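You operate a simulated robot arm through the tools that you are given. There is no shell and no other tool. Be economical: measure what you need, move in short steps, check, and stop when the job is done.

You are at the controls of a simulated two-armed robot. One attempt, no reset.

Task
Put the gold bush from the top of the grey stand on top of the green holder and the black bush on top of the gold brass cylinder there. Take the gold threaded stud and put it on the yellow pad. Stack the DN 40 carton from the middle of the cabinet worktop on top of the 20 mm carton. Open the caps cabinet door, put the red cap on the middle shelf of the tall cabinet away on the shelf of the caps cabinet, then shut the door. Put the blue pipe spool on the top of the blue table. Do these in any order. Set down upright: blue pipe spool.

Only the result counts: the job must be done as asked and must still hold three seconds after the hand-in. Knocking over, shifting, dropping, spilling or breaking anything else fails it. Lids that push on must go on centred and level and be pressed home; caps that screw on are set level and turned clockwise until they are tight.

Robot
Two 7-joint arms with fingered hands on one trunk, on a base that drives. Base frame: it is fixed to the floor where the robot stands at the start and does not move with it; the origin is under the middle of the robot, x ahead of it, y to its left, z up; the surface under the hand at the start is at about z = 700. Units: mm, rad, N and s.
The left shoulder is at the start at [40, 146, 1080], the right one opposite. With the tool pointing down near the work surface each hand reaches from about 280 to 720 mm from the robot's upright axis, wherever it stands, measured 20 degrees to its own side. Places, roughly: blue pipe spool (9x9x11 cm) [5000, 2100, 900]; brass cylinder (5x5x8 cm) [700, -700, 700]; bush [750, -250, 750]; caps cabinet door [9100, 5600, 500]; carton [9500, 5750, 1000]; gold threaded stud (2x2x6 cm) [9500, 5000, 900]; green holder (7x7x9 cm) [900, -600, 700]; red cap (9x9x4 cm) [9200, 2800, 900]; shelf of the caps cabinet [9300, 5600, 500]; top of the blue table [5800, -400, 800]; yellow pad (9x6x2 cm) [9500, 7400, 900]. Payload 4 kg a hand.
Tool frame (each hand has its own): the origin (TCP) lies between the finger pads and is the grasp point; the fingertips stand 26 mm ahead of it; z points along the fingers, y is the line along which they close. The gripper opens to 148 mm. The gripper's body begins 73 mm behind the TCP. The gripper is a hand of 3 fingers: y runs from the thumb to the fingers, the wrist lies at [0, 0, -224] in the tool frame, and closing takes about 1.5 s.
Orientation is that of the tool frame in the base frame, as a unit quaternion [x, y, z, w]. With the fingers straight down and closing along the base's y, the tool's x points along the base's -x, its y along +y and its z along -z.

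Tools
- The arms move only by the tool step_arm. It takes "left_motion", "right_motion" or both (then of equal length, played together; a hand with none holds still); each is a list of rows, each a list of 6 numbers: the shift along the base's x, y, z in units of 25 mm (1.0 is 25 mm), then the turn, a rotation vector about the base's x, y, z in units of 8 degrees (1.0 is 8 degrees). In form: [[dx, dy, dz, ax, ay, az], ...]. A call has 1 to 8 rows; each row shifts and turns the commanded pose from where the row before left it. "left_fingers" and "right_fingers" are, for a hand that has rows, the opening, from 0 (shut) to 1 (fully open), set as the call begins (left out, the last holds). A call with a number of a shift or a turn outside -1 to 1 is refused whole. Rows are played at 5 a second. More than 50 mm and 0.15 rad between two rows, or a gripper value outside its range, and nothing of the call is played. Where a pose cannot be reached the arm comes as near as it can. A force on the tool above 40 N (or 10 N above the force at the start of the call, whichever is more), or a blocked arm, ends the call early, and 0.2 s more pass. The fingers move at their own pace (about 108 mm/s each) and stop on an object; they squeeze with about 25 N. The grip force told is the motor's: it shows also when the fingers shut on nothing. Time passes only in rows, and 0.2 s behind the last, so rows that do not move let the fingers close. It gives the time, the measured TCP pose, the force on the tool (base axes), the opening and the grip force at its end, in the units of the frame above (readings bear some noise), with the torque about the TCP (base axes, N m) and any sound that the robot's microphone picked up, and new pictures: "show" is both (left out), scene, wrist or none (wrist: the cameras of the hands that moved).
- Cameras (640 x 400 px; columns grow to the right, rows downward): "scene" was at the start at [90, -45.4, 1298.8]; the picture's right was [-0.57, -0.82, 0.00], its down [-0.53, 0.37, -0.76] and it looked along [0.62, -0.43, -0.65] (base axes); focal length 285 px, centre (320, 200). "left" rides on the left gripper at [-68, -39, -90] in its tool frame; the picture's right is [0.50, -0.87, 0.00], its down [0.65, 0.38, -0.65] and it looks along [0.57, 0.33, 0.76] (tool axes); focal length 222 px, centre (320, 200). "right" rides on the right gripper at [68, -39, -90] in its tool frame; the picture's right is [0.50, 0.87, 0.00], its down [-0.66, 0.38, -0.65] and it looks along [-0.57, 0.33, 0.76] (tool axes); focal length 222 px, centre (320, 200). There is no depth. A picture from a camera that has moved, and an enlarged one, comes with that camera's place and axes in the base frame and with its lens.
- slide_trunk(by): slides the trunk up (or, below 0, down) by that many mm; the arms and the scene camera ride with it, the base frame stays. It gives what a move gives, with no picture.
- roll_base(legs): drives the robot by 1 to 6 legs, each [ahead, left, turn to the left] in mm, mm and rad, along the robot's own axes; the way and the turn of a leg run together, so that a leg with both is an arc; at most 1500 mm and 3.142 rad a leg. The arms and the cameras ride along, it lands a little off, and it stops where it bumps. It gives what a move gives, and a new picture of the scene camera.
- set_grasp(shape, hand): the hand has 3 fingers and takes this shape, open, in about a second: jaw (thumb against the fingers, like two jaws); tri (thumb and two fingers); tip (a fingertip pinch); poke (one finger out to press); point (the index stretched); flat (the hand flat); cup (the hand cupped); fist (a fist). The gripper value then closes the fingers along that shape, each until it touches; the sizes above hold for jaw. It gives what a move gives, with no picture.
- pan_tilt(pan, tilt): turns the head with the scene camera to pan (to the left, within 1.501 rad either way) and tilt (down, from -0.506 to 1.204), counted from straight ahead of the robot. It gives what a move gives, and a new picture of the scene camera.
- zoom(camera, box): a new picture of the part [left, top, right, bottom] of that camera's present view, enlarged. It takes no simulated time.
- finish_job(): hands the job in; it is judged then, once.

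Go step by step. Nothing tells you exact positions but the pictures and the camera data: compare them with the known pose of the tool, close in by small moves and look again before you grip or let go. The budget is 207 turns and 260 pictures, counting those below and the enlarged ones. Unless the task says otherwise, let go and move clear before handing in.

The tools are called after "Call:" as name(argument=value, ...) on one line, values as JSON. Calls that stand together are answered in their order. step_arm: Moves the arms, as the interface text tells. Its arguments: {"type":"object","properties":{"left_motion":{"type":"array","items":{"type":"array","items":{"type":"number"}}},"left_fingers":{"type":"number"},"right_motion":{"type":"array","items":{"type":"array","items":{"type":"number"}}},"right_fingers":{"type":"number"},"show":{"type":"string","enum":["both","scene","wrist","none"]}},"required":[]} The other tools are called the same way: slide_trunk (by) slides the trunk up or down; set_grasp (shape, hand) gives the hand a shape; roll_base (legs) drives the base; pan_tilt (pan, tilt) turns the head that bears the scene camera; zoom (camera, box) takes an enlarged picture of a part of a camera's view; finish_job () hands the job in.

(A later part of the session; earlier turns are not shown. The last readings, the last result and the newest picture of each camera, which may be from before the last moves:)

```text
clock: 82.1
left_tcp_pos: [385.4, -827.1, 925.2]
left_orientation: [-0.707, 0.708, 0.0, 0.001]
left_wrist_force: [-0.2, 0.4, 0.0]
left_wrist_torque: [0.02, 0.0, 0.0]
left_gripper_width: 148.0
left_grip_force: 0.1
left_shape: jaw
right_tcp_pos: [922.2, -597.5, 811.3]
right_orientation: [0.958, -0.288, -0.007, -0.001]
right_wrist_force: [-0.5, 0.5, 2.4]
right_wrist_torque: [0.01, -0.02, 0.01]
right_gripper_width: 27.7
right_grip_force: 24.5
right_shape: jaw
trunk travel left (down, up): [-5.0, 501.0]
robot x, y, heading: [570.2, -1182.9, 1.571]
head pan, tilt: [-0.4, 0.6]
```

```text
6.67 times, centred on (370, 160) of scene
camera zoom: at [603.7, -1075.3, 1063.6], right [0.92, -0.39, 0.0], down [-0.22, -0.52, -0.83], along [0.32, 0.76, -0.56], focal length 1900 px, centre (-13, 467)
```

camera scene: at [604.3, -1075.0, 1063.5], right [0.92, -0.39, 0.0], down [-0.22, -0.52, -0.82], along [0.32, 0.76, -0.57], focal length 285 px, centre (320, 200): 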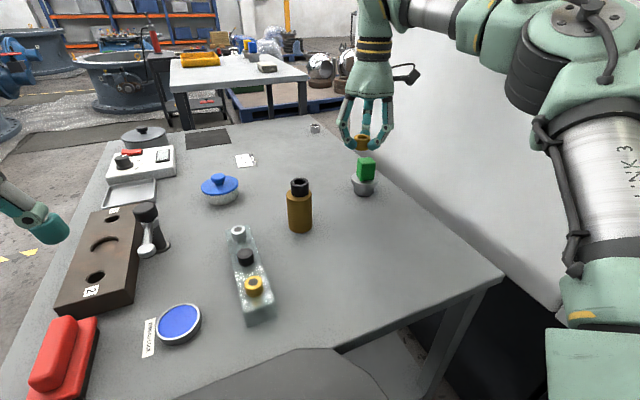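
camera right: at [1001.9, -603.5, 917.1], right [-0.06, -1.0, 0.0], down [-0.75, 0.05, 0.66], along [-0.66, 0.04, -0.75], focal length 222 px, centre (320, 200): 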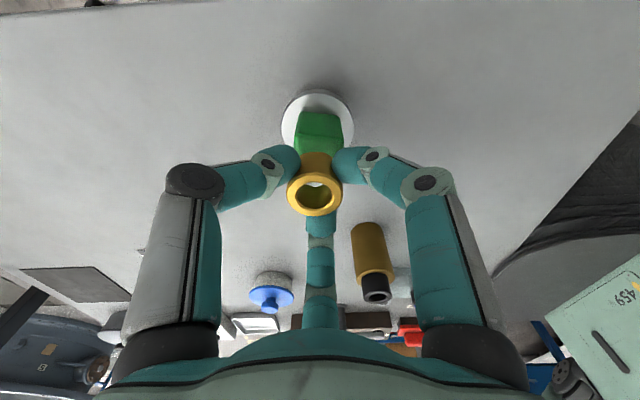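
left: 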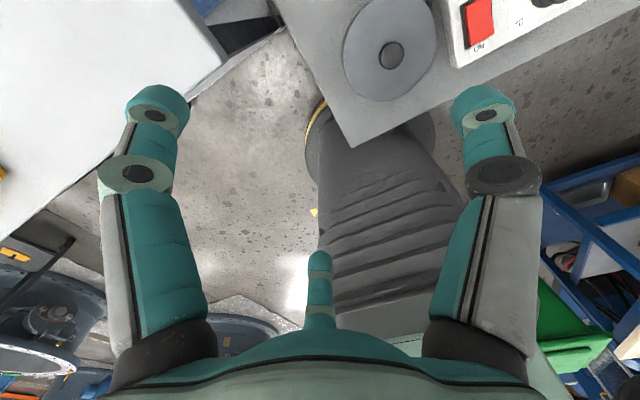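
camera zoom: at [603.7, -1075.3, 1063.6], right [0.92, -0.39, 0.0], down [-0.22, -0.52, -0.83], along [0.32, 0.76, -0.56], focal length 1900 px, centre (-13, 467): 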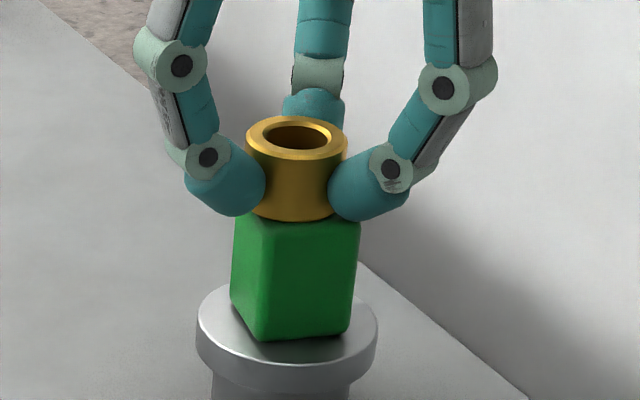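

Contact made; the bush is ~3 mm too far back, so I'll lift slightly, shift, and set down.

Call:
step_arm(right_motion=[[0, 0, 0.15, 0, 0, 0], [-0.03, -0.12, 0, 0, 0, 0], [0, 0, -0.1, 0, 0, 0], [0, 0, -0.06, 0, 0, 0]], show="none")

Call:
zoom(camera="scene", box=[330, 130, 410, 190])

```text
clock: 83.1
left_tcp_pos: [387.2, -828.5, 925.0]
left_orientation: [-0.707, 0.707, -0.001, 0.0]
left_wrist_force: [-0.3, -0.5, -0.6]
left_wrist_torque: [-0.01, -0.01, -0.03]
left_gripper_width: 147.8
left_grip_force: 0.1
left_shape: jaw
right_tcp_pos: [921.6, -601.8, 811.3]
right_orientation: [0.957, -0.288, -0.007, 0.001]
right_wrist_force: [0.6, -0.5, 1.8]
right_wrist_torque: [0.02, -0.03, -0.04]
right_gripper_width: 27.7
right_grip_force: 25.1
right_shape: jaw
trunk travel left (down, up): [-5.0, 501.0]
robot x, y, heading: [570.4, -1180.7, 1.567]
head pan, tilt: [-0.4, 0.6]
```

```text
6.67 times, centred on (370, 160) of scene
camera zoom: at [603.9, -1075.3, 1063.6], right [0.92, -0.39, 0.0], down [-0.22, -0.52, -0.83], along [0.32, 0.76, -0.56], focal length 1900 px, centre (-13, 467)
```

zoom: 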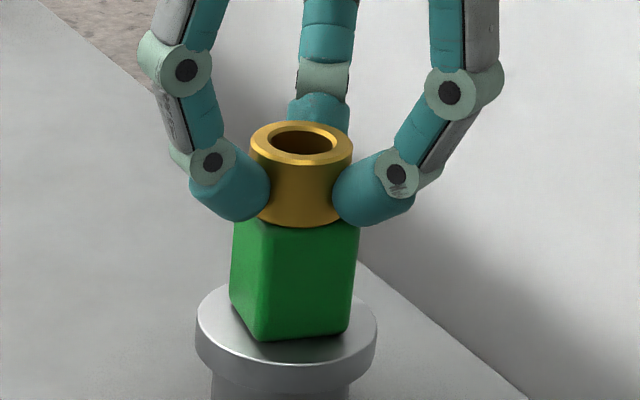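

Centred enough. Releasing and rising.

Call:
step_arm(right_motion=[[0, 0, 0, 0, 0, 0], [0, 0, 0, 0, 0, 0], [0, 0, 0, 0, 0, 0], [0, 0, 1, 0, 0, 0], [0, 0, 1, 0, 0, 0], [0, 0, 1, 0, 0, 0], [-0.5, -1, 1, 0, 0, 0]], right_fingers=0.5, show="scene")

```text
clock: 84.7
left_tcp_pos: [385.5, -828.3, 926.8]
left_orientation: [0.708, -0.706, 0.001, -0.002]
left_wrist_force: [-0.5, -1.0, -0.1]
left_wrist_torque: [0.02, -0.02, 0.02]
left_gripper_width: 147.8
left_grip_force: 0.1
left_shape: jaw
right_tcp_pos: [906.3, -628.1, 894.9]
right_orientation: [0.957, -0.288, -0.006, 0.0]
right_wrist_force: [0.0, -0.1, 0.2]
right_wrist_torque: [0.0, 0.0, -0.02]
right_gripper_width: 73.6
right_grip_force: 0.2
right_shape: jaw
right hand out of reach, approached as far as the arm can: row 6
trunk travel left (down, up): [-5.0, 501.0]
robot x, y, heading: [572.5, -1179.0, 1.569]
head pan, tilt: [-0.4, 0.6]
camera scene: at [603.2, -1076.8, 1063.8], right [0.92, -0.39, 0.0], down [-0.22, -0.52, -0.83], along [0.32, 0.76, -0.56], focal length 285 px, centre (320, 200)
```

scene: 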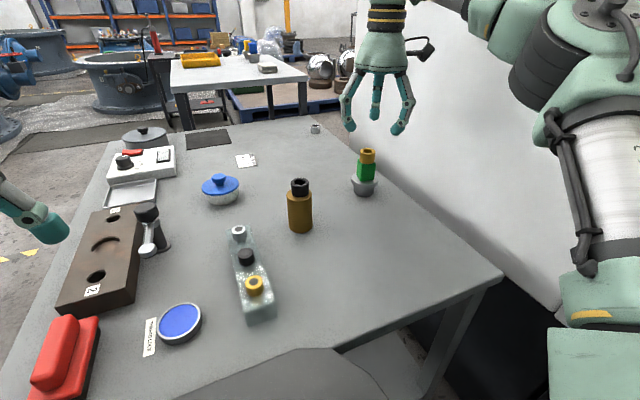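

Both bushes are placed. Now I'll raise the trunk, back out, and drive around the left table toward the blue pipe spool.

Call:
slide_trunk(by=200)

Call:
roll_base(legs=[[-150, 0, 0], [0, 700, 0], [1340, 0, 0], [1340, 0, 0], [0, 0, -1.57]])

Call:
pan_tilt(pan=0, tilt=0.25)

```text
clock: 86.9
left_tcp_pos: [386.1, -826.2, 1125.4]
left_orientation: [0.708, -0.707, 0.0, 0.0]
left_wrist_force: [0.4, 0.7, -0.4]
left_wrist_torque: [-0.02, 0.0, -0.01]
left_gripper_width: 147.5
left_grip_force: 0.1
left_shape: jaw
right_tcp_pos: [907.3, -624.9, 1093.8]
right_orientation: [0.957, -0.289, -0.007, 0.001]
right_wrist_force: [0.5, 0.6, -0.3]
right_wrist_torque: [0.02, 0.01, 0.01]
right_gripper_width: 73.7
right_grip_force: 0.1
right_shape: jaw
trunk travel left (down, up): [-205.0, 301.0]
robot x, y, heading: [569.4, -1177.6, 1.565]
head pan, tilt: [-0.4, 0.6]
```

```text
clock: 108.3
left_tcp_pos: [285.0, 1554.5, 1124.3]
left_orientation: [0.01, 1.0, -0.001, 0.0]
left_wrist_force: [-0.1, -0.9, -0.4]
left_wrist_torque: [-0.01, -0.04, -0.01]
left_gripper_width: 147.9
left_grip_force: 0.0
left_shape: jaw
right_tcp_pos: [477.8, 1030.9, 1093.9]
right_orientation: [-0.464, 0.886, 0.005, 0.005]
right_wrist_force: [-0.5, 0.2, 0.4]
right_wrist_torque: [-0.03, -0.01, 0.0]
right_gripper_width: 73.6
right_grip_force: 0.1
right_shape: jaw
trunk travel left (down, up): [-205.0, 301.0]
robot x, y, heading: [-71.3, 1381.0, -0.023]
head pan, tilt: [-0.4, 0.6]
camera scene: at [31.4, 1345.9, 1263.5], right [-0.41, -0.91, 0.0], down [-0.52, 0.23, -0.82], along [0.75, -0.34, -0.57], focal length 285 px, centre (320, 200)
```

scene: 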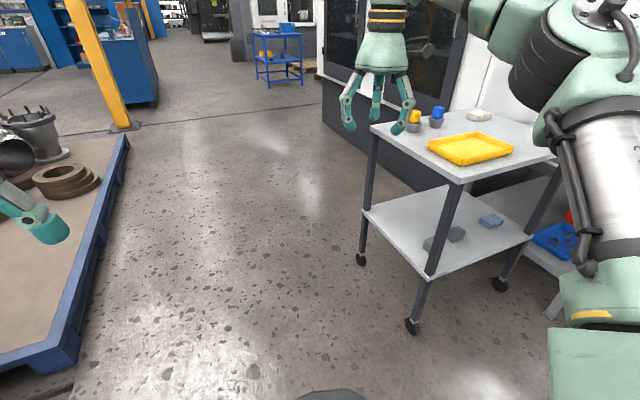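

```text
clock: 109.2
left_tcp_pos: [285.4, 1554.8, 1126.1]
left_orientation: [0.009, 1.0, -0.001, 0.0]
left_wrist_force: [-0.5, -0.5, 0.5]
left_wrist_torque: [0.0, -0.03, 0.0]
left_gripper_width: 148.1
left_grip_force: 0.0
left_shape: jaw
right_tcp_pos: [477.7, 1029.0, 1093.6]
right_orientation: [-0.466, 0.885, 0.005, 0.004]
right_wrist_force: [0.0, 0.8, 1.2]
right_wrist_torque: [0.0, 0.0, 0.01]
right_gripper_width: 73.7
right_grip_force: 0.2
right_shape: jaw
trunk travel left (down, up): [-205.0, 301.0]
robot x, y, heading: [-69.9, 1381.2, -0.019]
head pan, tilt: [0.0, 0.25]
camera scene: at [44.1, 1380.0, 1295.7], right [-0.02, -1.0, 0.0], down [-0.25, 0.01, -0.97], along [0.97, -0.02, -0.25], focal length 285 px, centre (320, 200)
```

scene: 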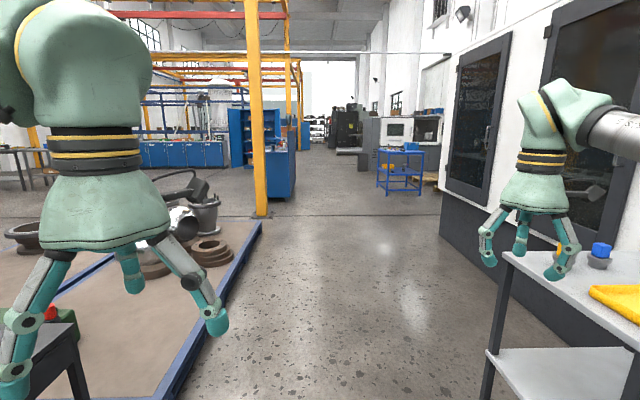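

The blue table is near (5500,-290) and the blue workbench (with spool) near (5070,2100). Driving along y≈1380 to x≈4000.

Call:
roll_base(legs=[[1400, 0, 0.02], [1400, 0, 0], [1200, 0, 0]])

Call:
pan_tilt(pan=0.6, tilt=0.4)

```text
clock: 128.6
left_tcp_pos: [4310.0, 1671.6, 1125.5]
left_orientation: [-0.006, 1.0, -0.001, 0.0]
left_wrist_force: [0.8, -0.5, -0.7]
left_wrist_torque: [0.03, 0.0, -0.04]
left_gripper_width: 148.0
left_grip_force: 0.1
left_shape: jaw
right_tcp_pos: [4519.0, 1154.3, 1094.0]
right_orientation: [-0.479, 0.878, 0.005, 0.005]
right_wrist_force: [-0.1, 0.1, 0.7]
right_wrist_torque: [-0.02, -0.01, 0.0]
right_gripper_width: 73.6
right_grip_force: 0.0
right_shape: jaw
trunk travel left (down, up): [-205.0, 301.0]
robot x, y, heading: [3962.5, 1486.6, 0.015]
head pan, tilt: [0.0, 0.25]
camera scene: at [4074.5, 1490.2, 1295.7], right [0.01, -1.0, 0.0], down [-0.25, 0.0, -0.97], along [0.97, 0.01, -0.25], focal length 285 px, centre (320, 200)
```

scene: 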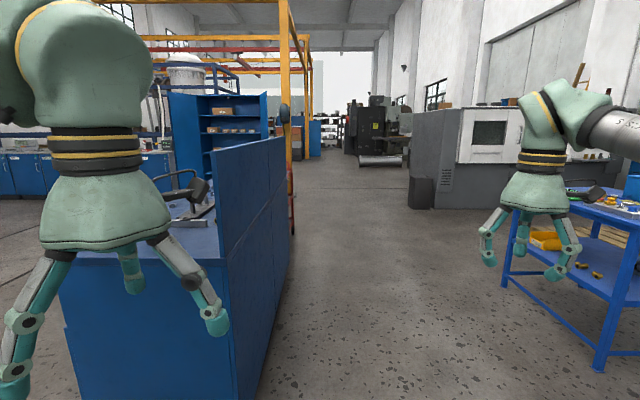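

```text
clock: 129.6
left_tcp_pos: [4311.1, 1673.4, 1125.9]
left_orientation: [-0.007, 1.0, -0.001, -0.001]
left_wrist_force: [-0.1, -1.0, -0.5]
left_wrist_torque: [0.02, 0.03, -0.03]
left_gripper_width: 147.6
left_grip_force: 0.0
left_shape: jaw
right_tcp_pos: [4519.2, 1154.4, 1092.9]
right_orientation: [-0.479, 0.878, 0.006, 0.004]
right_wrist_force: [-0.5, -0.6, -0.3]
right_wrist_torque: [0.02, -0.02, -0.03]
right_gripper_width: 73.4
right_grip_force: 0.0
right_shape: jaw
trunk travel left (down, up): [-205.0, 301.0]
robot x, y, heading: [3959.0, 1483.9, 0.015]
head pan, tilt: [0.6, 0.4]
camera scene: at [4056.9, 1542.3, 1281.8], right [0.57, -0.82, 0.0], down [-0.32, -0.22, -0.92], along [0.75, 0.53, -0.39], focal length 285 px, centre (320, 200)
```

scene: 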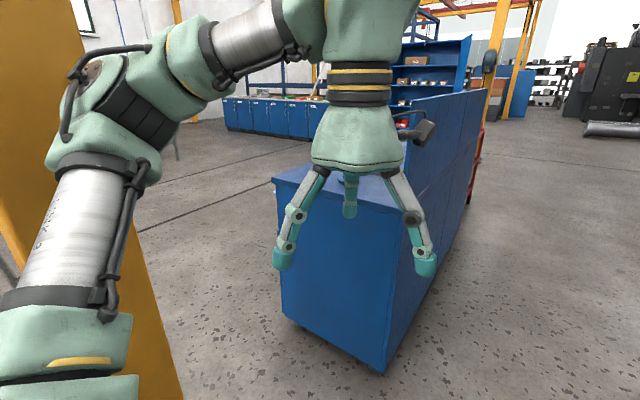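

The workbench's near end is at x≈4985, y 1830–2410. I'll go stand before that end, around (4450,2040).

Call:
roll_base(legs=[[490, 0, 0], [0, 520, 0]])

Call:
pan_tilt(pan=0.0, tilt=0.55)

```text
clock: 134.5
left_tcp_pos: [4761.6, 2082.3, 1127.6]
left_orientation: [-0.1, 0.995, -0.001, 0.002]
left_wrist_force: [0.0, 0.0, -0.7]
left_wrist_torque: [-0.04, -0.03, 0.01]
left_gripper_width: 147.9
left_grip_force: 0.1
left_shape: jaw
right_tcp_pos: [5064.0, 1612.0, 1098.0]
right_orientation: [-0.56, 0.829, 0.004, 0.006]
right_wrist_force: [0.5, 0.2, 0.3]
right_wrist_torque: [-0.03, 0.02, -0.01]
right_gripper_width: 73.9
right_grip_force: 0.0
right_shape: jaw
trunk travel left (down, up): [-205.0, 301.0]
robot x, y, heading: [4458.9, 1832.1, 0.202]
head pan, tilt: [0.6, 0.4]
stopped in leg 2: the robot was blocked; the commanded pose is now the measured one
camera scene: at [4540.9, 1908.2, 1281.6], right [0.72, -0.69, 0.0], down [-0.27, -0.28, -0.92], along [0.64, 0.66, -0.39], focal length 285 px, centre (320, 200)
```

scene: 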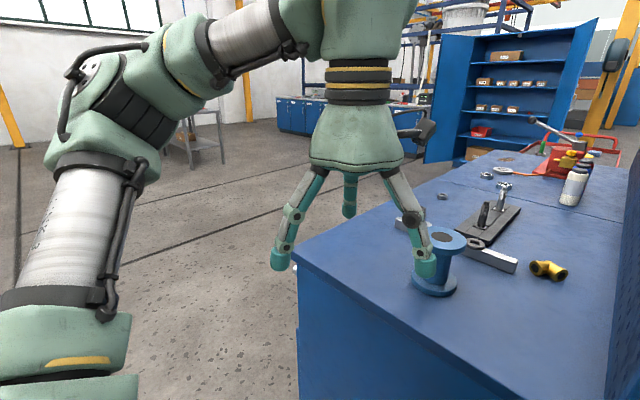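

```text
clock: 135.5
left_tcp_pos: [4760.2, 2082.7, 1126.6]
left_orientation: [-0.102, 0.995, 0.0, 0.003]
left_wrist_force: [0.3, 0.2, 0.9]
left_wrist_torque: [-0.03, 0.0, -0.03]
left_gripper_width: 148.0
left_grip_force: 0.1
left_shape: jaw
right_tcp_pos: [5064.4, 1612.1, 1097.4]
right_orientation: [-0.559, 0.829, 0.006, 0.007]
right_wrist_force: [-0.8, -0.2, 0.1]
right_wrist_torque: [0.02, 0.03, 0.02]
right_gripper_width: 73.6
right_grip_force: 0.0
right_shape: jaw
trunk travel left (down, up): [-205.0, 301.0]
robot x, y, heading: [4459.1, 1832.9, 0.203]
head pan, tilt: [0.0, 0.55]
camera scene: at [4564.5, 1858.2, 1268.0], right [0.2, -0.98, 0.0], down [-0.51, -0.11, -0.85], along [0.83, 0.17, -0.52], focal length 285 px, centre (320, 200)
```

scene: 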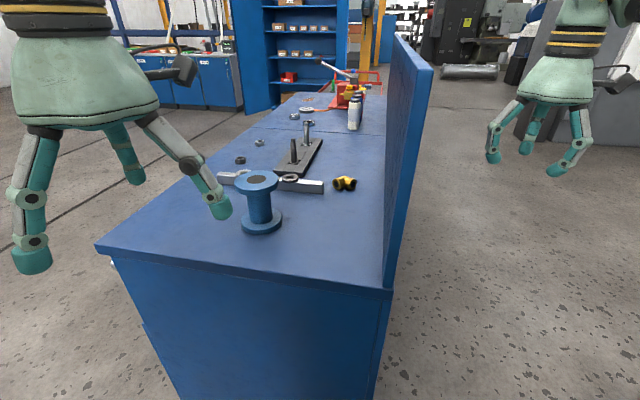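

The spool is at about (5036,2086), base z≈900, top flange ~1005. I'll retract the right arm from the backboard and extend the left hand toward the spool.

Call:
step_arm(left_motion=[[1, 0, 0, 0, 0, 0], [1, 0, 0, 0, 0, 0], [1, 0, 0, 0, 0, 0], [1, 0, 0, 0, 0, 0], [1, 0, 0, 0, 0, 0], [1, 0, 0, 0, 0, 0]], right_motion=[[-1, -0.2, 0, 0, 0, 0], [-1, -0.2, 0, 0, 0, 0], [-1, -0.2, 0, 0, 0, 0], [-1, -0.2, 0, 0, 0, 0], [-1, -0.2, 0, 0, 0, 0], [-1, -0.2, 0, 0, 0, 0]], left_fingers=1, show="none")

Call:
roll_base(legs=[[110, 70, 0]])

```text
clock: 136.9
left_tcp_pos: [4911.3, 2080.7, 1128.3]
left_orientation: [-0.101, 0.995, 0.0, 0.003]
left_wrist_force: [0.7, -0.9, 0.4]
left_wrist_torque: [0.02, 0.02, 0.03]
left_gripper_width: 148.1
left_grip_force: 0.1
left_shape: jaw
right_tcp_pos: [4913.5, 1582.4, 1097.8]
right_orientation: [-0.56, 0.829, 0.007, 0.006]
right_wrist_force: [0.2, -0.5, 0.2]
right_wrist_torque: [0.01, 0.0, -0.02]
right_gripper_width: 73.4
right_grip_force: 0.2
right_shape: jaw
trunk travel left (down, up): [-205.0, 301.0]
robot x, y, heading: [4458.1, 1834.7, 0.206]
head pan, tilt: [0.0, 0.55]
```

```text
clock: 138.2
left_tcp_pos: [5010.6, 2168.1, 1127.5]
left_orientation: [-0.099, 0.995, 0.003, 0.0]
left_wrist_force: [0.9, -0.8, -0.2]
left_wrist_torque: [0.1, 0.05, 0.0]
left_gripper_width: 147.8
left_grip_force: 0.0
left_shape: jaw
right_tcp_pos: [5012.5, 1669.5, 1095.0]
right_orientation: [-0.558, 0.83, 0.009, 0.007]
right_wrist_force: [0.6, -1.8, -0.8]
right_wrist_torque: [0.07, 0.03, 0.01]
right_gripper_width: 73.5
right_grip_force: 0.2
right_shape: jaw
trunk travel left (down, up): [-205.0, 301.0]
robot x, y, heading: [4552.2, 1925.5, 0.203]
head pan, tilt: [0.0, 0.55]
camera scene: at [4662.4, 1946.0, 1267.9], right [0.2, -0.98, 0.0], down [-0.51, -0.1, -0.85], along [0.83, 0.17, -0.52], focal length 285 px, centre (320, 200)
```

scene: 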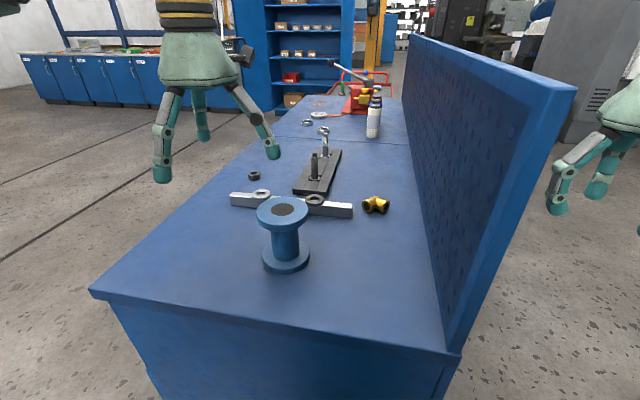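

The spool is confirmed at (5037,2087). I'll rotate the base slightly right so that it lies comfortably on my left side, then view.

Call:
roll_base(legs=[[0, 0, -0.27]])

Call:
step_arm(left_motion=[[-0.4, 0.8, -0.5, 0, 0, 0], [-0.4, 0.8, -0.5, 0, 0, 0]], show="wrist")

```text
clock: 139.5
left_tcp_pos: [5057.8, 2040.1, 1126.9]
left_orientation: [0.037, 0.999, 0.0, 0.004]
left_wrist_force: [-0.7, 0.6, -0.6]
left_wrist_torque: [0.0, 0.02, -0.02]
left_gripper_width: 147.9
left_grip_force: 0.2
left_shape: jaw
right_tcp_pos: [4922.5, 1558.6, 1096.3]
right_orientation: [-0.439, 0.898, 0.005, 0.007]
right_wrist_force: [0.6, -0.1, 0.6]
right_wrist_torque: [0.0, 0.02, -0.01]
right_gripper_width: 73.8
right_grip_force: 0.2
right_shape: jaw
trunk travel left (down, up): [-205.0, 301.0]
robot x, y, heading: [4554.4, 1925.4, -0.075]
head pan, tilt: [0.0, 0.55]
camera scene: at [4661.3, 1920.4, 1268.0], right [-0.07, -1.0, 0.0], down [-0.52, 0.04, -0.85], along [0.85, -0.06, -0.52], focal length 285 px, centre (320, 200)
```

scene: 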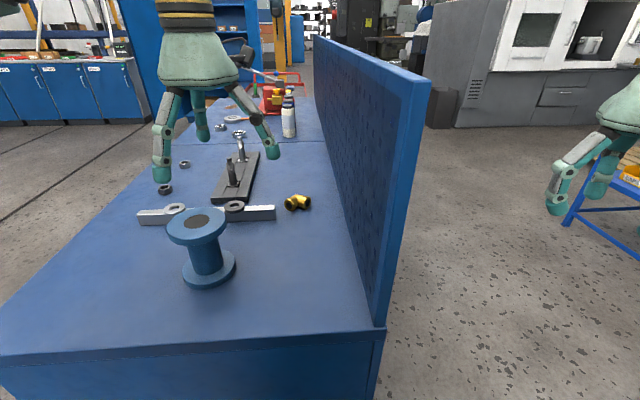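

```text
clock: 140.1
left_tcp_pos: [5034.5, 2081.5, 1103.7]
left_orientation: [0.038, 0.999, 0.0, 0.003]
left_wrist_force: [0.5, -0.1, 0.7]
left_wrist_torque: [0.0, 0.0, 0.02]
left_gripper_width: 147.8
left_grip_force: 0.0
left_shape: jaw
right_tcp_pos: [4923.7, 1560.0, 1096.6]
right_orientation: [-0.441, 0.897, 0.004, 0.007]
right_wrist_force: [0.0, 1.1, 0.2]
right_wrist_torque: [-0.02, -0.02, -0.01]
right_gripper_width: 73.6
right_grip_force: 0.1
right_shape: jaw
trunk travel left (down, up): [-205.0, 301.0]
robot x, y, heading: [4551.1, 1929.7, -0.074]
head pan, tilt: [0.0, 0.55]
camera left: at [5098.7, 2037.2, 1193.8], right [-0.56, -0.83, 0.0], down [-0.63, 0.43, 0.65], along [-0.54, 0.37, -0.76], focal length 222 px, centre (320, 200)
```

left: 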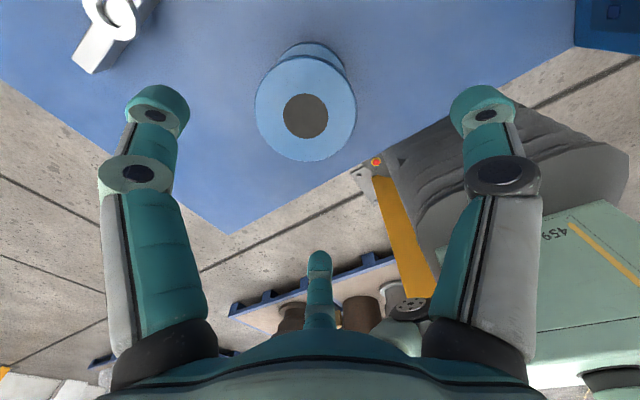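

Wrist view puts the flange centre at about (5053,2081). I'll centre over it and lower to 1058, then recheck.

Call:
step_arm(left_motion=[[0.7, 0, -0.9, 0, 0, 0], [0, 0, -0.9, 0, 0, 0]], show="wrist")

```text
clock: 140.7
left_tcp_pos: [5054.6, 2078.6, 1055.8]
left_orientation: [0.038, 0.999, 0.0, 0.003]
left_wrist_force: [-0.6, 0.1, 0.2]
left_wrist_torque: [-0.03, -0.02, -0.03]
left_gripper_width: 147.8
left_grip_force: 0.0
left_shape: jaw
right_tcp_pos: [4924.3, 1559.3, 1097.4]
right_orientation: [-0.44, 0.898, 0.005, 0.007]
right_wrist_force: [-0.2, -0.9, 0.6]
right_wrist_torque: [0.03, 0.01, -0.02]
right_gripper_width: 73.7
right_grip_force: 0.1
right_shape: jaw
trunk travel left (down, up): [-205.0, 301.0]
robot x, y, heading: [4548.8, 1924.3, -0.075]
head pan, tilt: [0.0, 0.55]
camera left: at [5118.3, 2035.3, 1147.4], right [-0.56, -0.83, 0.0], down [-0.63, 0.43, 0.65], along [-0.54, 0.37, -0.76], focal length 222 px, centre (320, 200)
```

left: 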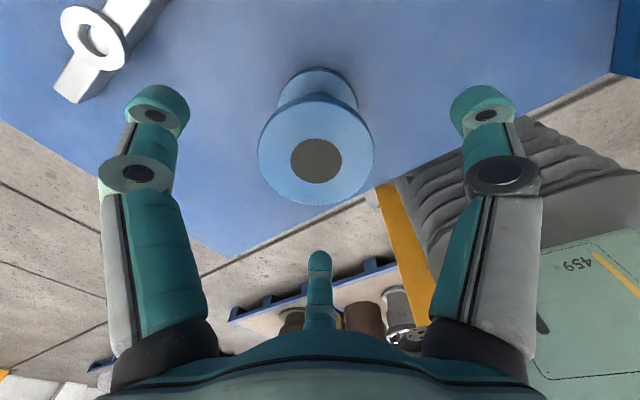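

Triangulation gives flange top z≈992 at (5052,2084). Lowering around the flange to TCP z≈990.

Call:
step_arm(left_motion=[[-0.1, 0.22, -0.7, 0, 0, 0], [0, 0, -0.9, 0, 0, 0], [0, 0, -0.9, 0, 0, 0]], show="both")

```text
clock: 141.5
left_tcp_pos: [5052.8, 2083.4, 997.9]
left_orientation: [0.037, 0.999, -0.001, 0.003]
left_wrist_force: [-0.3, 0.3, -0.6]
left_wrist_torque: [0.01, 0.02, 0.0]
left_gripper_width: 147.8
left_grip_force: 0.1
left_shape: jaw
right_tcp_pos: [4924.6, 1559.4, 1096.9]
right_orientation: [-0.44, 0.898, 0.004, 0.007]
right_wrist_force: [0.3, -0.2, -0.3]
right_wrist_torque: [0.01, 0.02, 0.0]
right_gripper_width: 73.5
right_grip_force: 0.0
right_shape: jaw
trunk travel left (down, up): [-205.0, 301.0]
robot x, y, heading: [4549.3, 1925.5, -0.073]
head pan, tilt: [0.0, 0.55]
camera scene: at [4661.7, 1920.8, 1268.0], right [-0.07, -1.0, 0.0], down [-0.52, 0.04, -0.85], along [0.85, -0.06, -0.52], focal length 285 px, centre (320, 200)
camera left: at [5115.5, 2041.0, 1088.0], right [-0.56, -0.83, 0.0], down [-0.63, 0.43, 0.65], along [-0.54, 0.37, -0.76], focal length 222 px, centre (320, 200)
```

scene: 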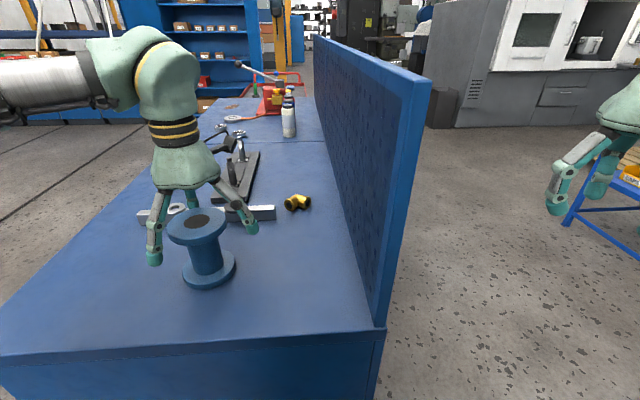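
left: 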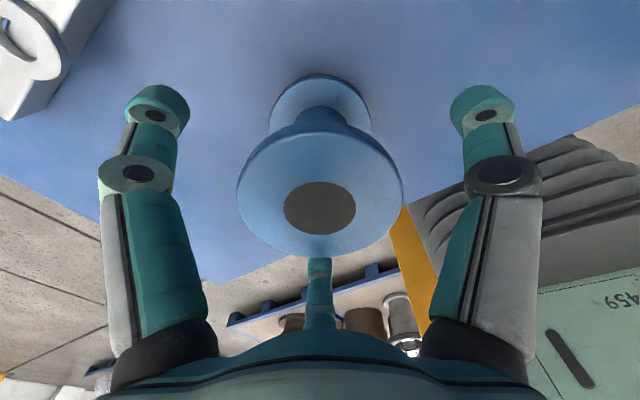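

The flange is centred at TCP height. Lower 8 mm and close.

Call:
step_arm(left_motion=[[0, 0, -0.35, 0, 0, 0], [0, 0, 0, 0, 0, 0], [0, 0, 0, 0, 0, 0], [0, 0, 0, 0, 0, 0], [0, 0, 0, 0, 0, 0], [0, 0, 0, 0, 0, 0], [0, 0, 0, 0, 0, 0]], left_fingers=0, show="both")

```text
clock: 143.1
left_tcp_pos: [5053.3, 2084.2, 988.3]
left_orientation: [0.038, 0.999, 0.0, 0.003]
left_wrist_force: [-0.2, 0.0, -5.1]
left_wrist_torque: [-0.01, -0.05, 0.01]
left_gripper_width: 60.8
left_grip_force: 25.0
left_shape: jaw
right_tcp_pos: [4924.9, 1559.4, 1097.6]
right_orientation: [-0.441, 0.898, 0.005, 0.007]
right_wrist_force: [0.2, -0.2, -0.2]
right_wrist_torque: [-0.01, -0.02, 0.01]
right_gripper_width: 73.9
right_grip_force: 0.0
right_shape: jaw
trunk travel left (down, up): [-205.0, 301.0]
robot x, y, heading: [4552.9, 1926.4, -0.075]
head pan, tilt: [0.0, 0.55]
camera scene: at [4661.8, 1920.7, 1268.0], right [-0.07, -1.0, 0.0], down [-0.52, 0.04, -0.85], along [0.85, -0.06, -0.52], focal length 285 px, centre (320, 200)
camera left: at [5115.8, 2040.7, 1078.3], right [-0.56, -0.83, 0.0], down [-0.63, 0.43, 0.65], along [-0.54, 0.37, -0.76], focal length 222 px, centre (320, 200)
```

scene: 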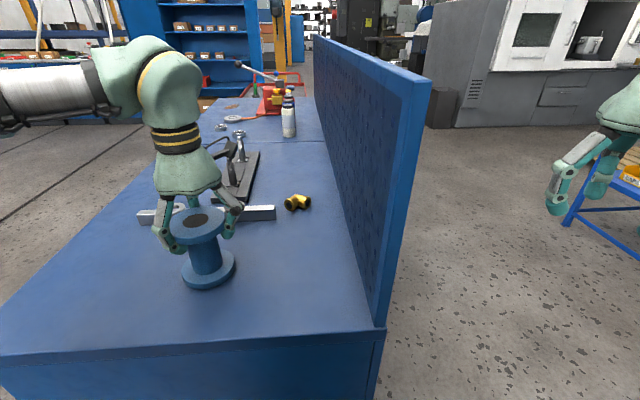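
left: 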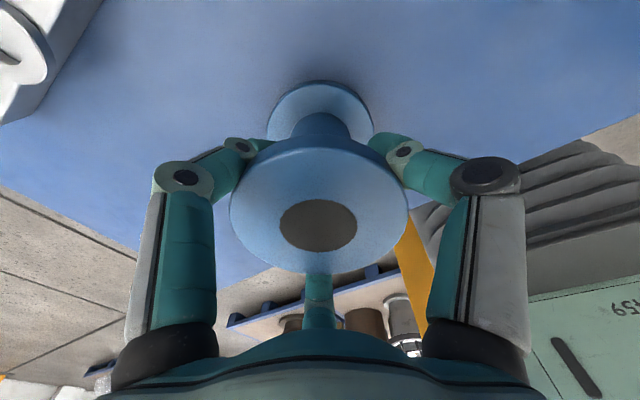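

The fingers hook under the flange with a firm grip. Lifting.

Call:
step_arm(left_motion=[[0, 0, 0.5, 0, 0, 0], [0, 0, 1, 0, 0, 0], [0, 0, 1, 0, 0, 0], [0, 0, 1, 0, 0, 0], [0, 0, 1, 0, 0, 0], [0, 0, 1, 0, 0, 0]], show="both")

```text
clock: 144.5
left_tcp_pos: [5051.6, 2083.6, 1123.8]
left_orientation: [0.038, 0.999, 0.0, 0.003]
left_wrist_force: [0.1, -0.2, -4.6]
left_wrist_torque: [-0.03, -0.07, 0.0]
left_gripper_width: 60.7
left_grip_force: 25.3
left_shape: jaw
right_tcp_pos: [4923.4, 1559.5, 1096.8]
right_orientation: [-0.44, 0.898, 0.005, 0.007]
right_wrist_force: [0.0, -0.4, 0.1]
right_wrist_torque: [0.05, -0.01, -0.03]
right_gripper_width: 74.0
right_grip_force: 0.1
right_shape: jaw
trunk travel left (down, up): [-205.0, 301.0]
robot x, y, heading: [4552.7, 1924.8, -0.072]
head pan, tilt: [0.0, 0.55]
camera scene: at [4661.1, 1920.1, 1268.0], right [-0.07, -1.0, 0.0], down [-0.52, 0.04, -0.85], along [0.85, -0.06, -0.52], focal length 285 px, centre (320, 200)
camera left: at [5114.5, 2039.0, 1214.3], right [-0.56, -0.83, 0.0], down [-0.63, 0.43, 0.65], along [-0.54, 0.37, -0.76], focal length 222 px, centre (320, 200)
```

scene: 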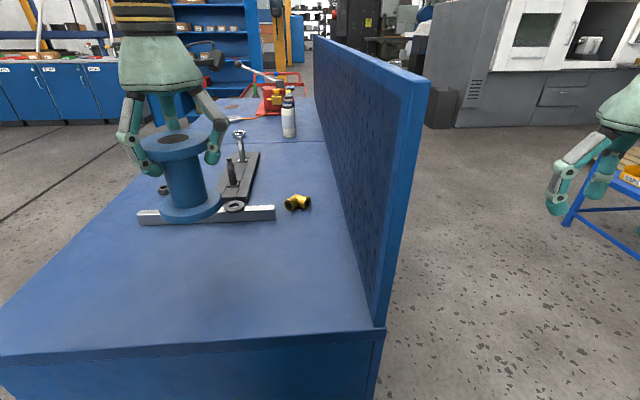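
left: 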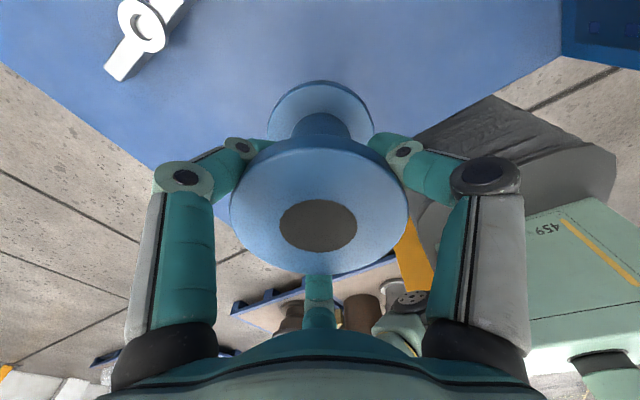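

The spool is held upright. I'll back away and drive to the north side of the blue table, facing it.

Call:
roll_base(legs=[[-250, 0, 0], [0, -1000, 0], [0, 0, -1.5], [0, 1350, 0]])

Call:
pan_tilt(pan=0.2, tilt=0.5)

```text
clock: 145.9
left_tcp_pos: [4997.0, 1978.3, 1123.0]
left_orientation: [0.143, 0.99, 0.001, 0.003]
left_wrist_force: [-0.6, -0.5, -4.4]
left_wrist_torque: [-0.02, -0.07, -0.05]
left_gripper_width: 60.5
left_grip_force: 25.7
left_shape: jaw
right_tcp_pos: [4761.5, 1491.7, 1097.2]
right_orientation: [-0.342, 0.939, 0.004, 0.009]
right_wrist_force: [-0.1, 0.5, 0.8]
right_wrist_torque: [0.0, 0.0, -0.01]
right_gripper_width: 73.7
right_grip_force: 0.0
right_shape: jaw
trunk travel left (down, up): [-205.0, 301.0]
robot x, y, heading: [4479.1, 1925.2, -0.285]
head pan, tilt: [0.0, 0.55]
stopped in leg 1: the robot was blocked; the commanded pose is now the measured one
camera scene: at [4582.5, 1900.0, 1268.0], right [-0.28, -0.96, 0.0], down [-0.5, 0.15, -0.85], along [0.82, -0.24, -0.52], focal length 285 px, centre (320, 200)
```

scene: 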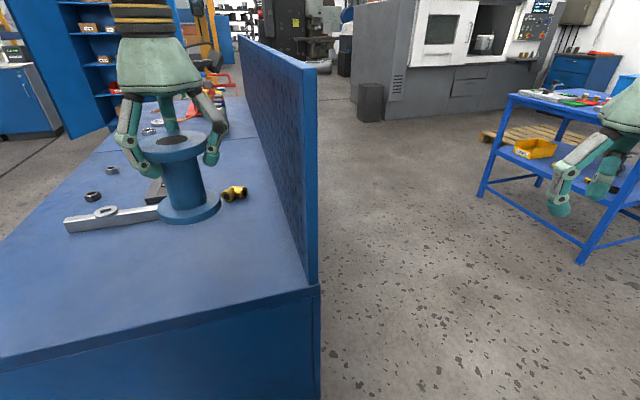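

```text
clock: 146.7
left_tcp_pos: [4999.2, 1980.5, 1123.0]
left_orientation: [0.143, 0.99, 0.0, 0.002]
left_wrist_force: [-1.1, -0.9, -5.5]
left_wrist_torque: [-0.02, -0.01, 0.02]
left_gripper_width: 60.1
left_grip_force: 24.9
left_shape: jaw
right_tcp_pos: [4762.1, 1494.2, 1097.6]
right_orientation: [-0.342, 0.94, 0.004, 0.007]
right_wrist_force: [0.4, -0.5, 0.5]
right_wrist_torque: [-0.01, 0.03, 0.03]
right_gripper_width: 73.5
right_grip_force: 0.0
right_shape: jaw
trunk travel left (down, up): [-205.0, 301.0]
robot x, y, heading: [4474.4, 1930.3, -0.288]
head pan, tilt: [0.201, 0.499]
camera scene: at [4588.1, 1920.0, 1272.6], right [-0.09, -1.0, 0.0], down [-0.48, 0.04, -0.88], along [0.87, -0.08, -0.48], focal length 285 px, centre (320, 200)
```

scene: 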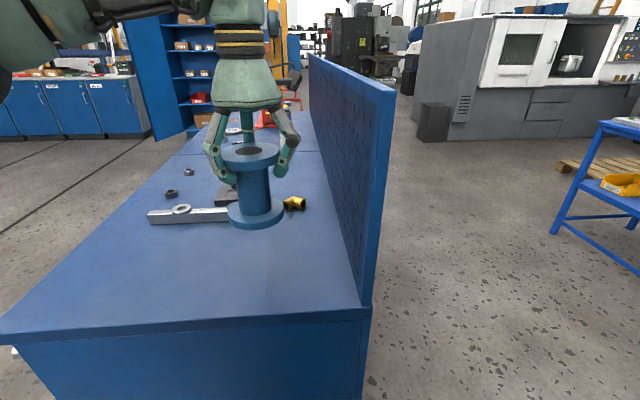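

A post seems to block my left elbow behind. I'll retract the left hand and then slide right out of the gap.

Call:
step_arm(left_motion=[[-1, 0, 0, 0, 0, 0], [-1, 0, 0, 0, 0, 0], [-1, 0, 0, 0, 0, 0], [-1, 0, 0, 0, 0, 0], [-1, 0, 0, 0, 0, 0], [-1, 0, 0, 0, 0, 0]], show="none")

Call:
roll_base(legs=[[0, -900, 0], [0, 0, -1.28], [0, 1450, 0]])

```text
clock: 148.1
left_tcp_pos: [4847.2, 1979.3, 1124.5]
left_orientation: [0.143, 0.99, 0.002, 0.002]
left_wrist_force: [-0.5, -0.2, -5.2]
left_wrist_torque: [-0.01, -0.03, -0.01]
left_gripper_width: 60.3
left_grip_force: 25.1
left_shape: jaw
right_tcp_pos: [4761.5, 1494.2, 1097.1]
right_orientation: [-0.342, 0.94, 0.004, 0.007]
right_wrist_force: [0.6, 0.3, 0.9]
right_wrist_torque: [-0.02, 0.02, 0.0]
right_gripper_width: 73.6
right_grip_force: 0.0
right_shape: jaw
trunk travel left (down, up): [-205.0, 301.0]
robot x, y, heading: [4479.0, 1929.2, -0.289]
head pan, tilt: [0.201, 0.499]
```

```text
clock: 163.0
left_tcp_pos: [5826.6, 660.6, 1124.9]
left_orientation: [0.719, 0.695, -0.001, 0.002]
left_wrist_force: [0.5, -0.8, -5.2]
left_wrist_torque: [-0.02, 0.0, 0.0]
left_gripper_width: 60.3
left_grip_force: 24.9
left_shape: jaw
right_tcp_pos: [5334.7, 621.4, 1095.9]
right_orientation: [0.304, 0.953, -0.001, 0.008]
right_wrist_force: [-0.8, -0.6, 0.0]
right_wrist_torque: [0.01, -0.03, 0.0]
right_gripper_width: 73.7
right_grip_force: 0.1
right_shape: jaw
trunk travel left (down, up): [-205.0, 301.0]
robot x, y, heading: [5683.1, 1009.2, -1.602]
head pan, tilt: [0.201, 0.499]
camera scene: at [5699.1, 899.5, 1272.6], right [-0.99, -0.17, 0.0], down [-0.08, 0.47, -0.88], along [0.15, -0.87, -0.48], focal length 285 px, centre (320, 200)
```

scene: 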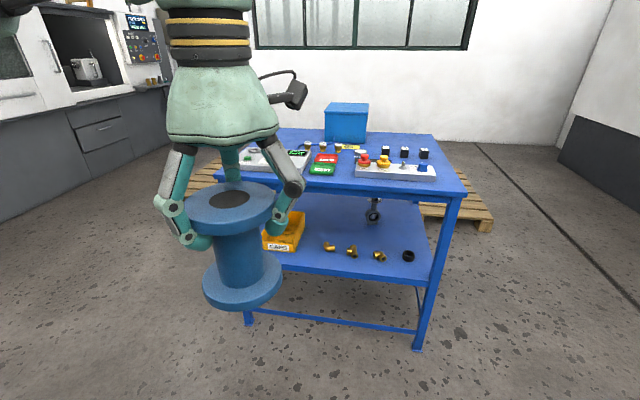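

The blue table is ahead with clutter on top. I'll approach and look for a free spot.

Call:
roll_base(legs=[[640, 0, 0.03]])

Call:
pan_tilt(pan=0.0, tilt=0.75)

```text
clock: 166.6
left_tcp_pos: [5821.0, 18.9, 1124.4]
left_orientation: [0.711, 0.703, -0.001, 0.003]
left_wrist_force: [-0.5, 0.6, -5.7]
left_wrist_torque: [-0.04, 0.02, 0.05]
left_gripper_width: 60.1
left_grip_force: 25.0
left_shape: jaw
right_tcp_pos: [5329.8, -31.5, 1097.2]
right_orientation: [0.293, 0.956, -0.001, 0.007]
right_wrist_force: [0.0, -0.8, 0.7]
right_wrist_torque: [-0.03, 0.01, 0.01]
right_gripper_width: 73.7
right_grip_force: 0.1
right_shape: jaw
trunk travel left (down, up): [-205.0, 301.0]
robot x, y, heading: [5672.5, 364.3, -1.577]
head pan, tilt: [0.201, 0.499]
camera scene: at [5688.9, 254.0, 1272.6], right [-0.98, -0.19, 0.0], down [-0.09, 0.47, -0.88], along [0.17, -0.86, -0.48], focal length 285 px, centre (320, 200)
```

scene: 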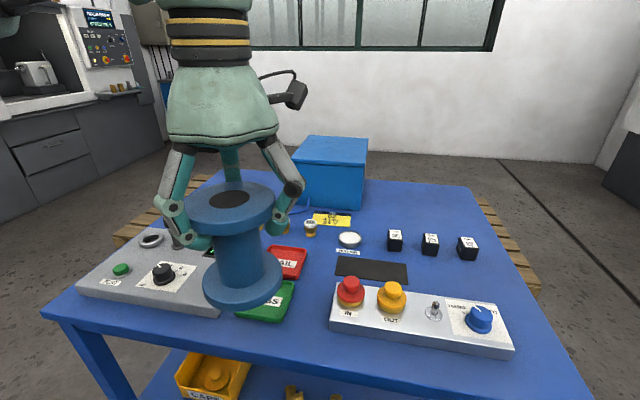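

```text
clock: 167.4
left_tcp_pos: [5820.4, 17.9, 1123.2]
left_orientation: [0.711, 0.704, -0.001, 0.002]
left_wrist_force: [0.0, 0.0, -5.3]
left_wrist_torque: [-0.02, -0.01, 0.01]
left_gripper_width: 59.9
left_grip_force: 25.2
left_shape: jaw
right_tcp_pos: [5330.7, -32.6, 1098.5]
right_orientation: [0.293, 0.956, -0.002, 0.008]
right_wrist_force: [-0.3, 0.6, 0.3]
right_wrist_torque: [0.0, -0.02, -0.06]
right_gripper_width: 73.8
right_grip_force: 0.1
right_shape: jaw
trunk travel left (down, up): [-205.0, 301.0]
robot x, y, heading: [5671.7, 364.1, -1.576]
head pan, tilt: [0.0, 0.75]
camera scene: at [5670.9, 260.4, 1250.7], right [-1.0, 0.01, 0.0], down [0.01, 0.68, -0.73], along [-0.01, -0.73, -0.68], focal length 285 px, centre (320, 200)
```

scene: 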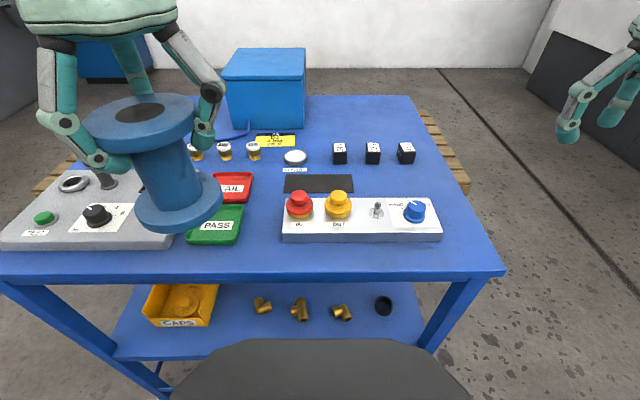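

There's a free area between the dice and the switch panel at about (5460,-290). I'll shift the base right and forward so my left hand can reach it.

Call:
roll_base(legs=[[0, -420, 0], [85, 0, 0]])

```text
clock: 170.6
left_tcp_pos: [5396.4, -65.1, 1123.9]
left_orientation: [0.711, 0.703, -0.002, 0.003]
left_wrist_force: [0.9, 0.3, -5.4]
left_wrist_torque: [-0.02, 0.01, -0.04]
left_gripper_width: 60.0
left_grip_force: 24.5
left_shape: jaw
right_tcp_pos: [4907.3, -112.4, 1097.5]
right_orientation: [0.295, 0.955, -0.002, 0.008]
right_wrist_force: [-0.7, 0.3, -1.1]
right_wrist_torque: [0.03, 0.02, 0.01]
right_gripper_width: 73.8
right_grip_force: 0.2
right_shape: jaw
trunk travel left (down, up): [-205.0, 301.0]
robot x, y, heading: [5250.7, 278.5, -1.577]
head pan, tilt: [0.0, 0.75]
camera scene: at [5247.4, 179.1, 1250.6], right [-1.0, 0.01, 0.0], down [0.01, 0.68, -0.73], along [-0.01, -0.73, -0.68], focal length 285 px, centre (320, 200)
```

scene: 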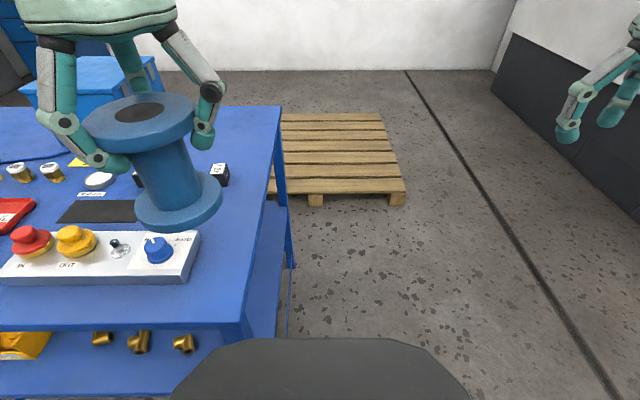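

Triangulating, the table top is at z≈845 and the free region centre is about (5470,-215). Moving the spool there, still high.

Call:
step_arm(left_motion=[[0.5, -1, 0, 0, 0, 0], [0.5, -1, 0, 0, 0, 0], [0.5, -1, 0, 0, 0, 0], [0.5, -1, -0.5, 0, 0, 0], [0.5, -1, -1, 0, 0, 0], [0.5, -1, -1, 0, 0, 0], [0, 0, -1, 0, 0, 0]], show="both")

```text
clock: 172.2
left_tcp_pos: [5471.6, -215.6, 1036.3]
left_orientation: [0.712, 0.702, -0.002, 0.003]
left_wrist_force: [0.0, -0.3, -5.3]
left_wrist_torque: [-0.02, 0.0, -0.01]
left_gripper_width: 59.7
left_grip_force: 24.7
left_shape: jaw
right_tcp_pos: [4908.5, -113.2, 1097.8]
right_orientation: [0.294, 0.956, -0.001, 0.007]
right_wrist_force: [0.6, 0.2, 0.7]
right_wrist_torque: [0.0, -0.01, 0.01]
right_gripper_width: 73.9
right_grip_force: 0.0
right_shape: jaw
trunk travel left (down, up): [-205.0, 301.0]
robot x, y, heading: [5247.3, 277.0, -1.578]
head pan, tilt: [0.0, 0.75]
camera scene: at [5248.3, 179.0, 1250.6], right [-1.0, 0.01, 0.0], down [0.01, 0.68, -0.73], along [-0.01, -0.73, -0.68], focal length 285 px, centre (320, 200)
camera left: at [5430.6, -281.7, 1126.8], right [-0.86, 0.51, 0.0], down [0.39, 0.65, 0.65], along [0.34, 0.56, -0.76], focal length 222 px, centre (320, 200)
```

scene: 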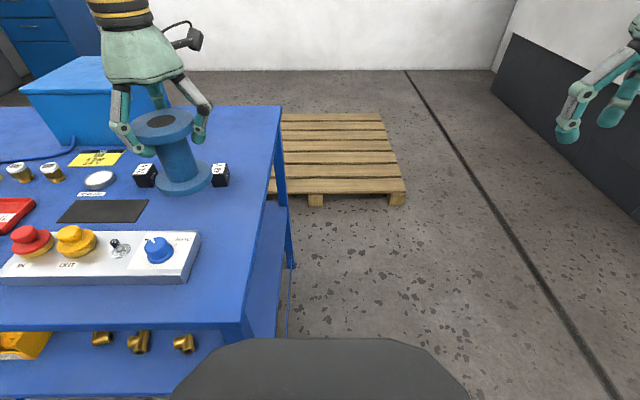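
left: 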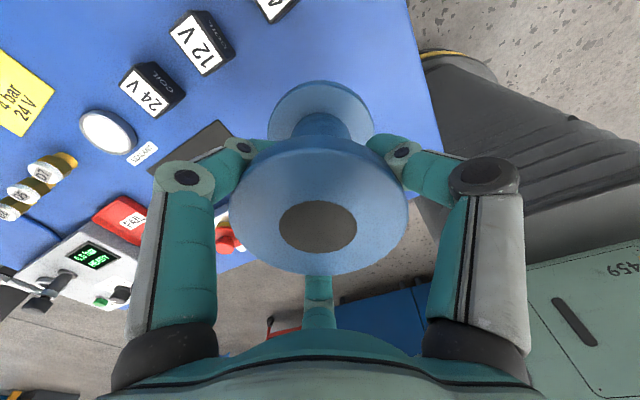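

The landing spot is clear. Lowering to just above the table.

Call:
step_arm(left_motion=[[0, -0.3, -1, 0, 0, 0], [0, 0, -1, 0, 0, 0], [0, 0, -0.8, 0, 0, 0]], show="scene")

Call:
zoom(camera="scene", box=[80, 100, 290, 280])

```text
clock: 173.0
left_tcp_pos: [5471.2, -219.7, 965.7]
left_orientation: [0.711, 0.703, -0.002, 0.001]
left_wrist_force: [-0.2, 0.2, -6.1]
left_wrist_torque: [-0.03, 0.01, 0.01]
left_gripper_width: 59.8
left_grip_force: 25.2
left_shape: jaw
right_tcp_pos: [4907.6, -113.2, 1096.5]
right_orientation: [0.294, 0.956, -0.001, 0.008]
right_wrist_force: [0.6, 0.6, -0.3]
right_wrist_torque: [0.0, 0.01, 0.03]
right_gripper_width: 73.6
right_grip_force: 0.1
right_shape: jaw
trunk travel left (down, up): [-205.0, 301.0]
robot x, y, heading: [5245.5, 284.2, -1.582]
head pan, tilt: [0.0, 0.75]
camera scene: at [5248.0, 178.8, 1250.6], right [-1.0, 0.01, 0.0], down [0.01, 0.68, -0.73], along [-0.01, -0.73, -0.68], focal length 285 px, centre (320, 200)
```

scene: 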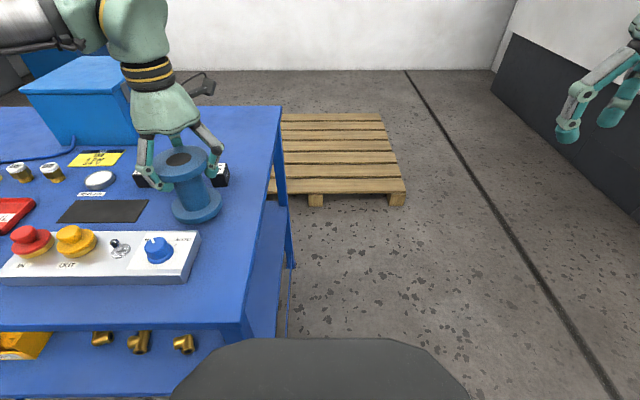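

```text
2.22 times, centred on (185, 190) of scene
camera zoom: at [5248.0, 178.8, 1250.6], right [-1.0, 0.01, 0.0], down [0.01, 0.68, -0.73], along [-0.01, -0.73, -0.68], focal length 633 px, centre (620, 222)
```

zoom: 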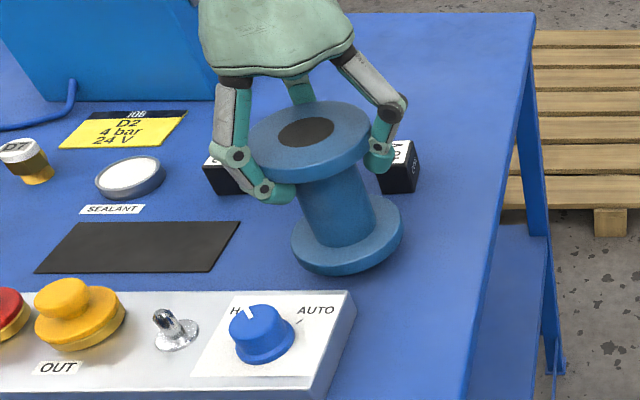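

Lowering gently until contact.

Call:
step_arm(left_motion=[[0, 0, -0.3, 0, 0, 0], [0, 0, -0.2, 0, 0, 0], [0, 0, -0.15, 0, 0, 0], [0, 0, -0.15, 0, 0, 0], [0, 0, -0.1, 0, 0, 0]], show="none")

Call:
zoom(camera="scene", box=[80, 100, 290, 280])

```text
clock: 174.2
left_tcp_pos: [5471.4, -221.1, 945.8]
left_orientation: [0.711, 0.703, -0.001, 0.003]
left_wrist_force: [0.8, 0.1, -0.5]
left_wrist_torque: [-0.1, -0.09, 0.02]
left_gripper_width: 59.9
left_grip_force: 25.1
left_shape: jaw
right_tcp_pos: [4906.8, -112.5, 1097.1]
right_orientation: [0.294, 0.956, -0.002, 0.007]
right_wrist_force: [-0.4, 0.2, -0.3]
right_wrist_torque: [0.0, -0.01, -0.02]
right_gripper_width: 74.1
right_grip_force: 0.1
right_shape: jaw
trunk travel left (down, up): [-205.0, 301.0]
robot x, y, heading: [5252.0, 280.8, -1.58]
head pan, tilt: [0.0, 0.75]
```

```text
2.22 times, centred on (185, 190) of scene
camera zoom: at [5247.6, 179.7, 1250.7], right [-1.0, 0.01, 0.0], down [0.01, 0.68, -0.73], along [-0.01, -0.73, -0.68], focal length 633 px, centre (620, 222)
```

zoom: 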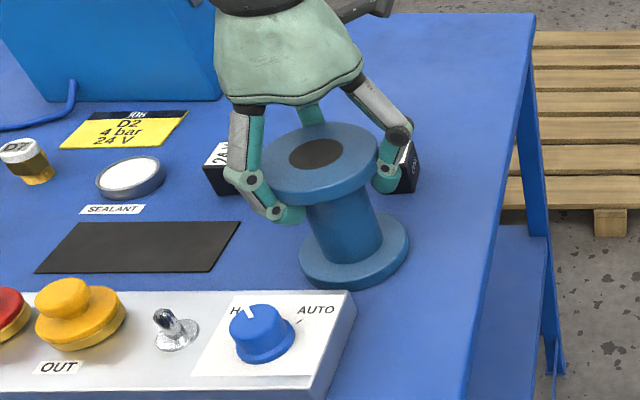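

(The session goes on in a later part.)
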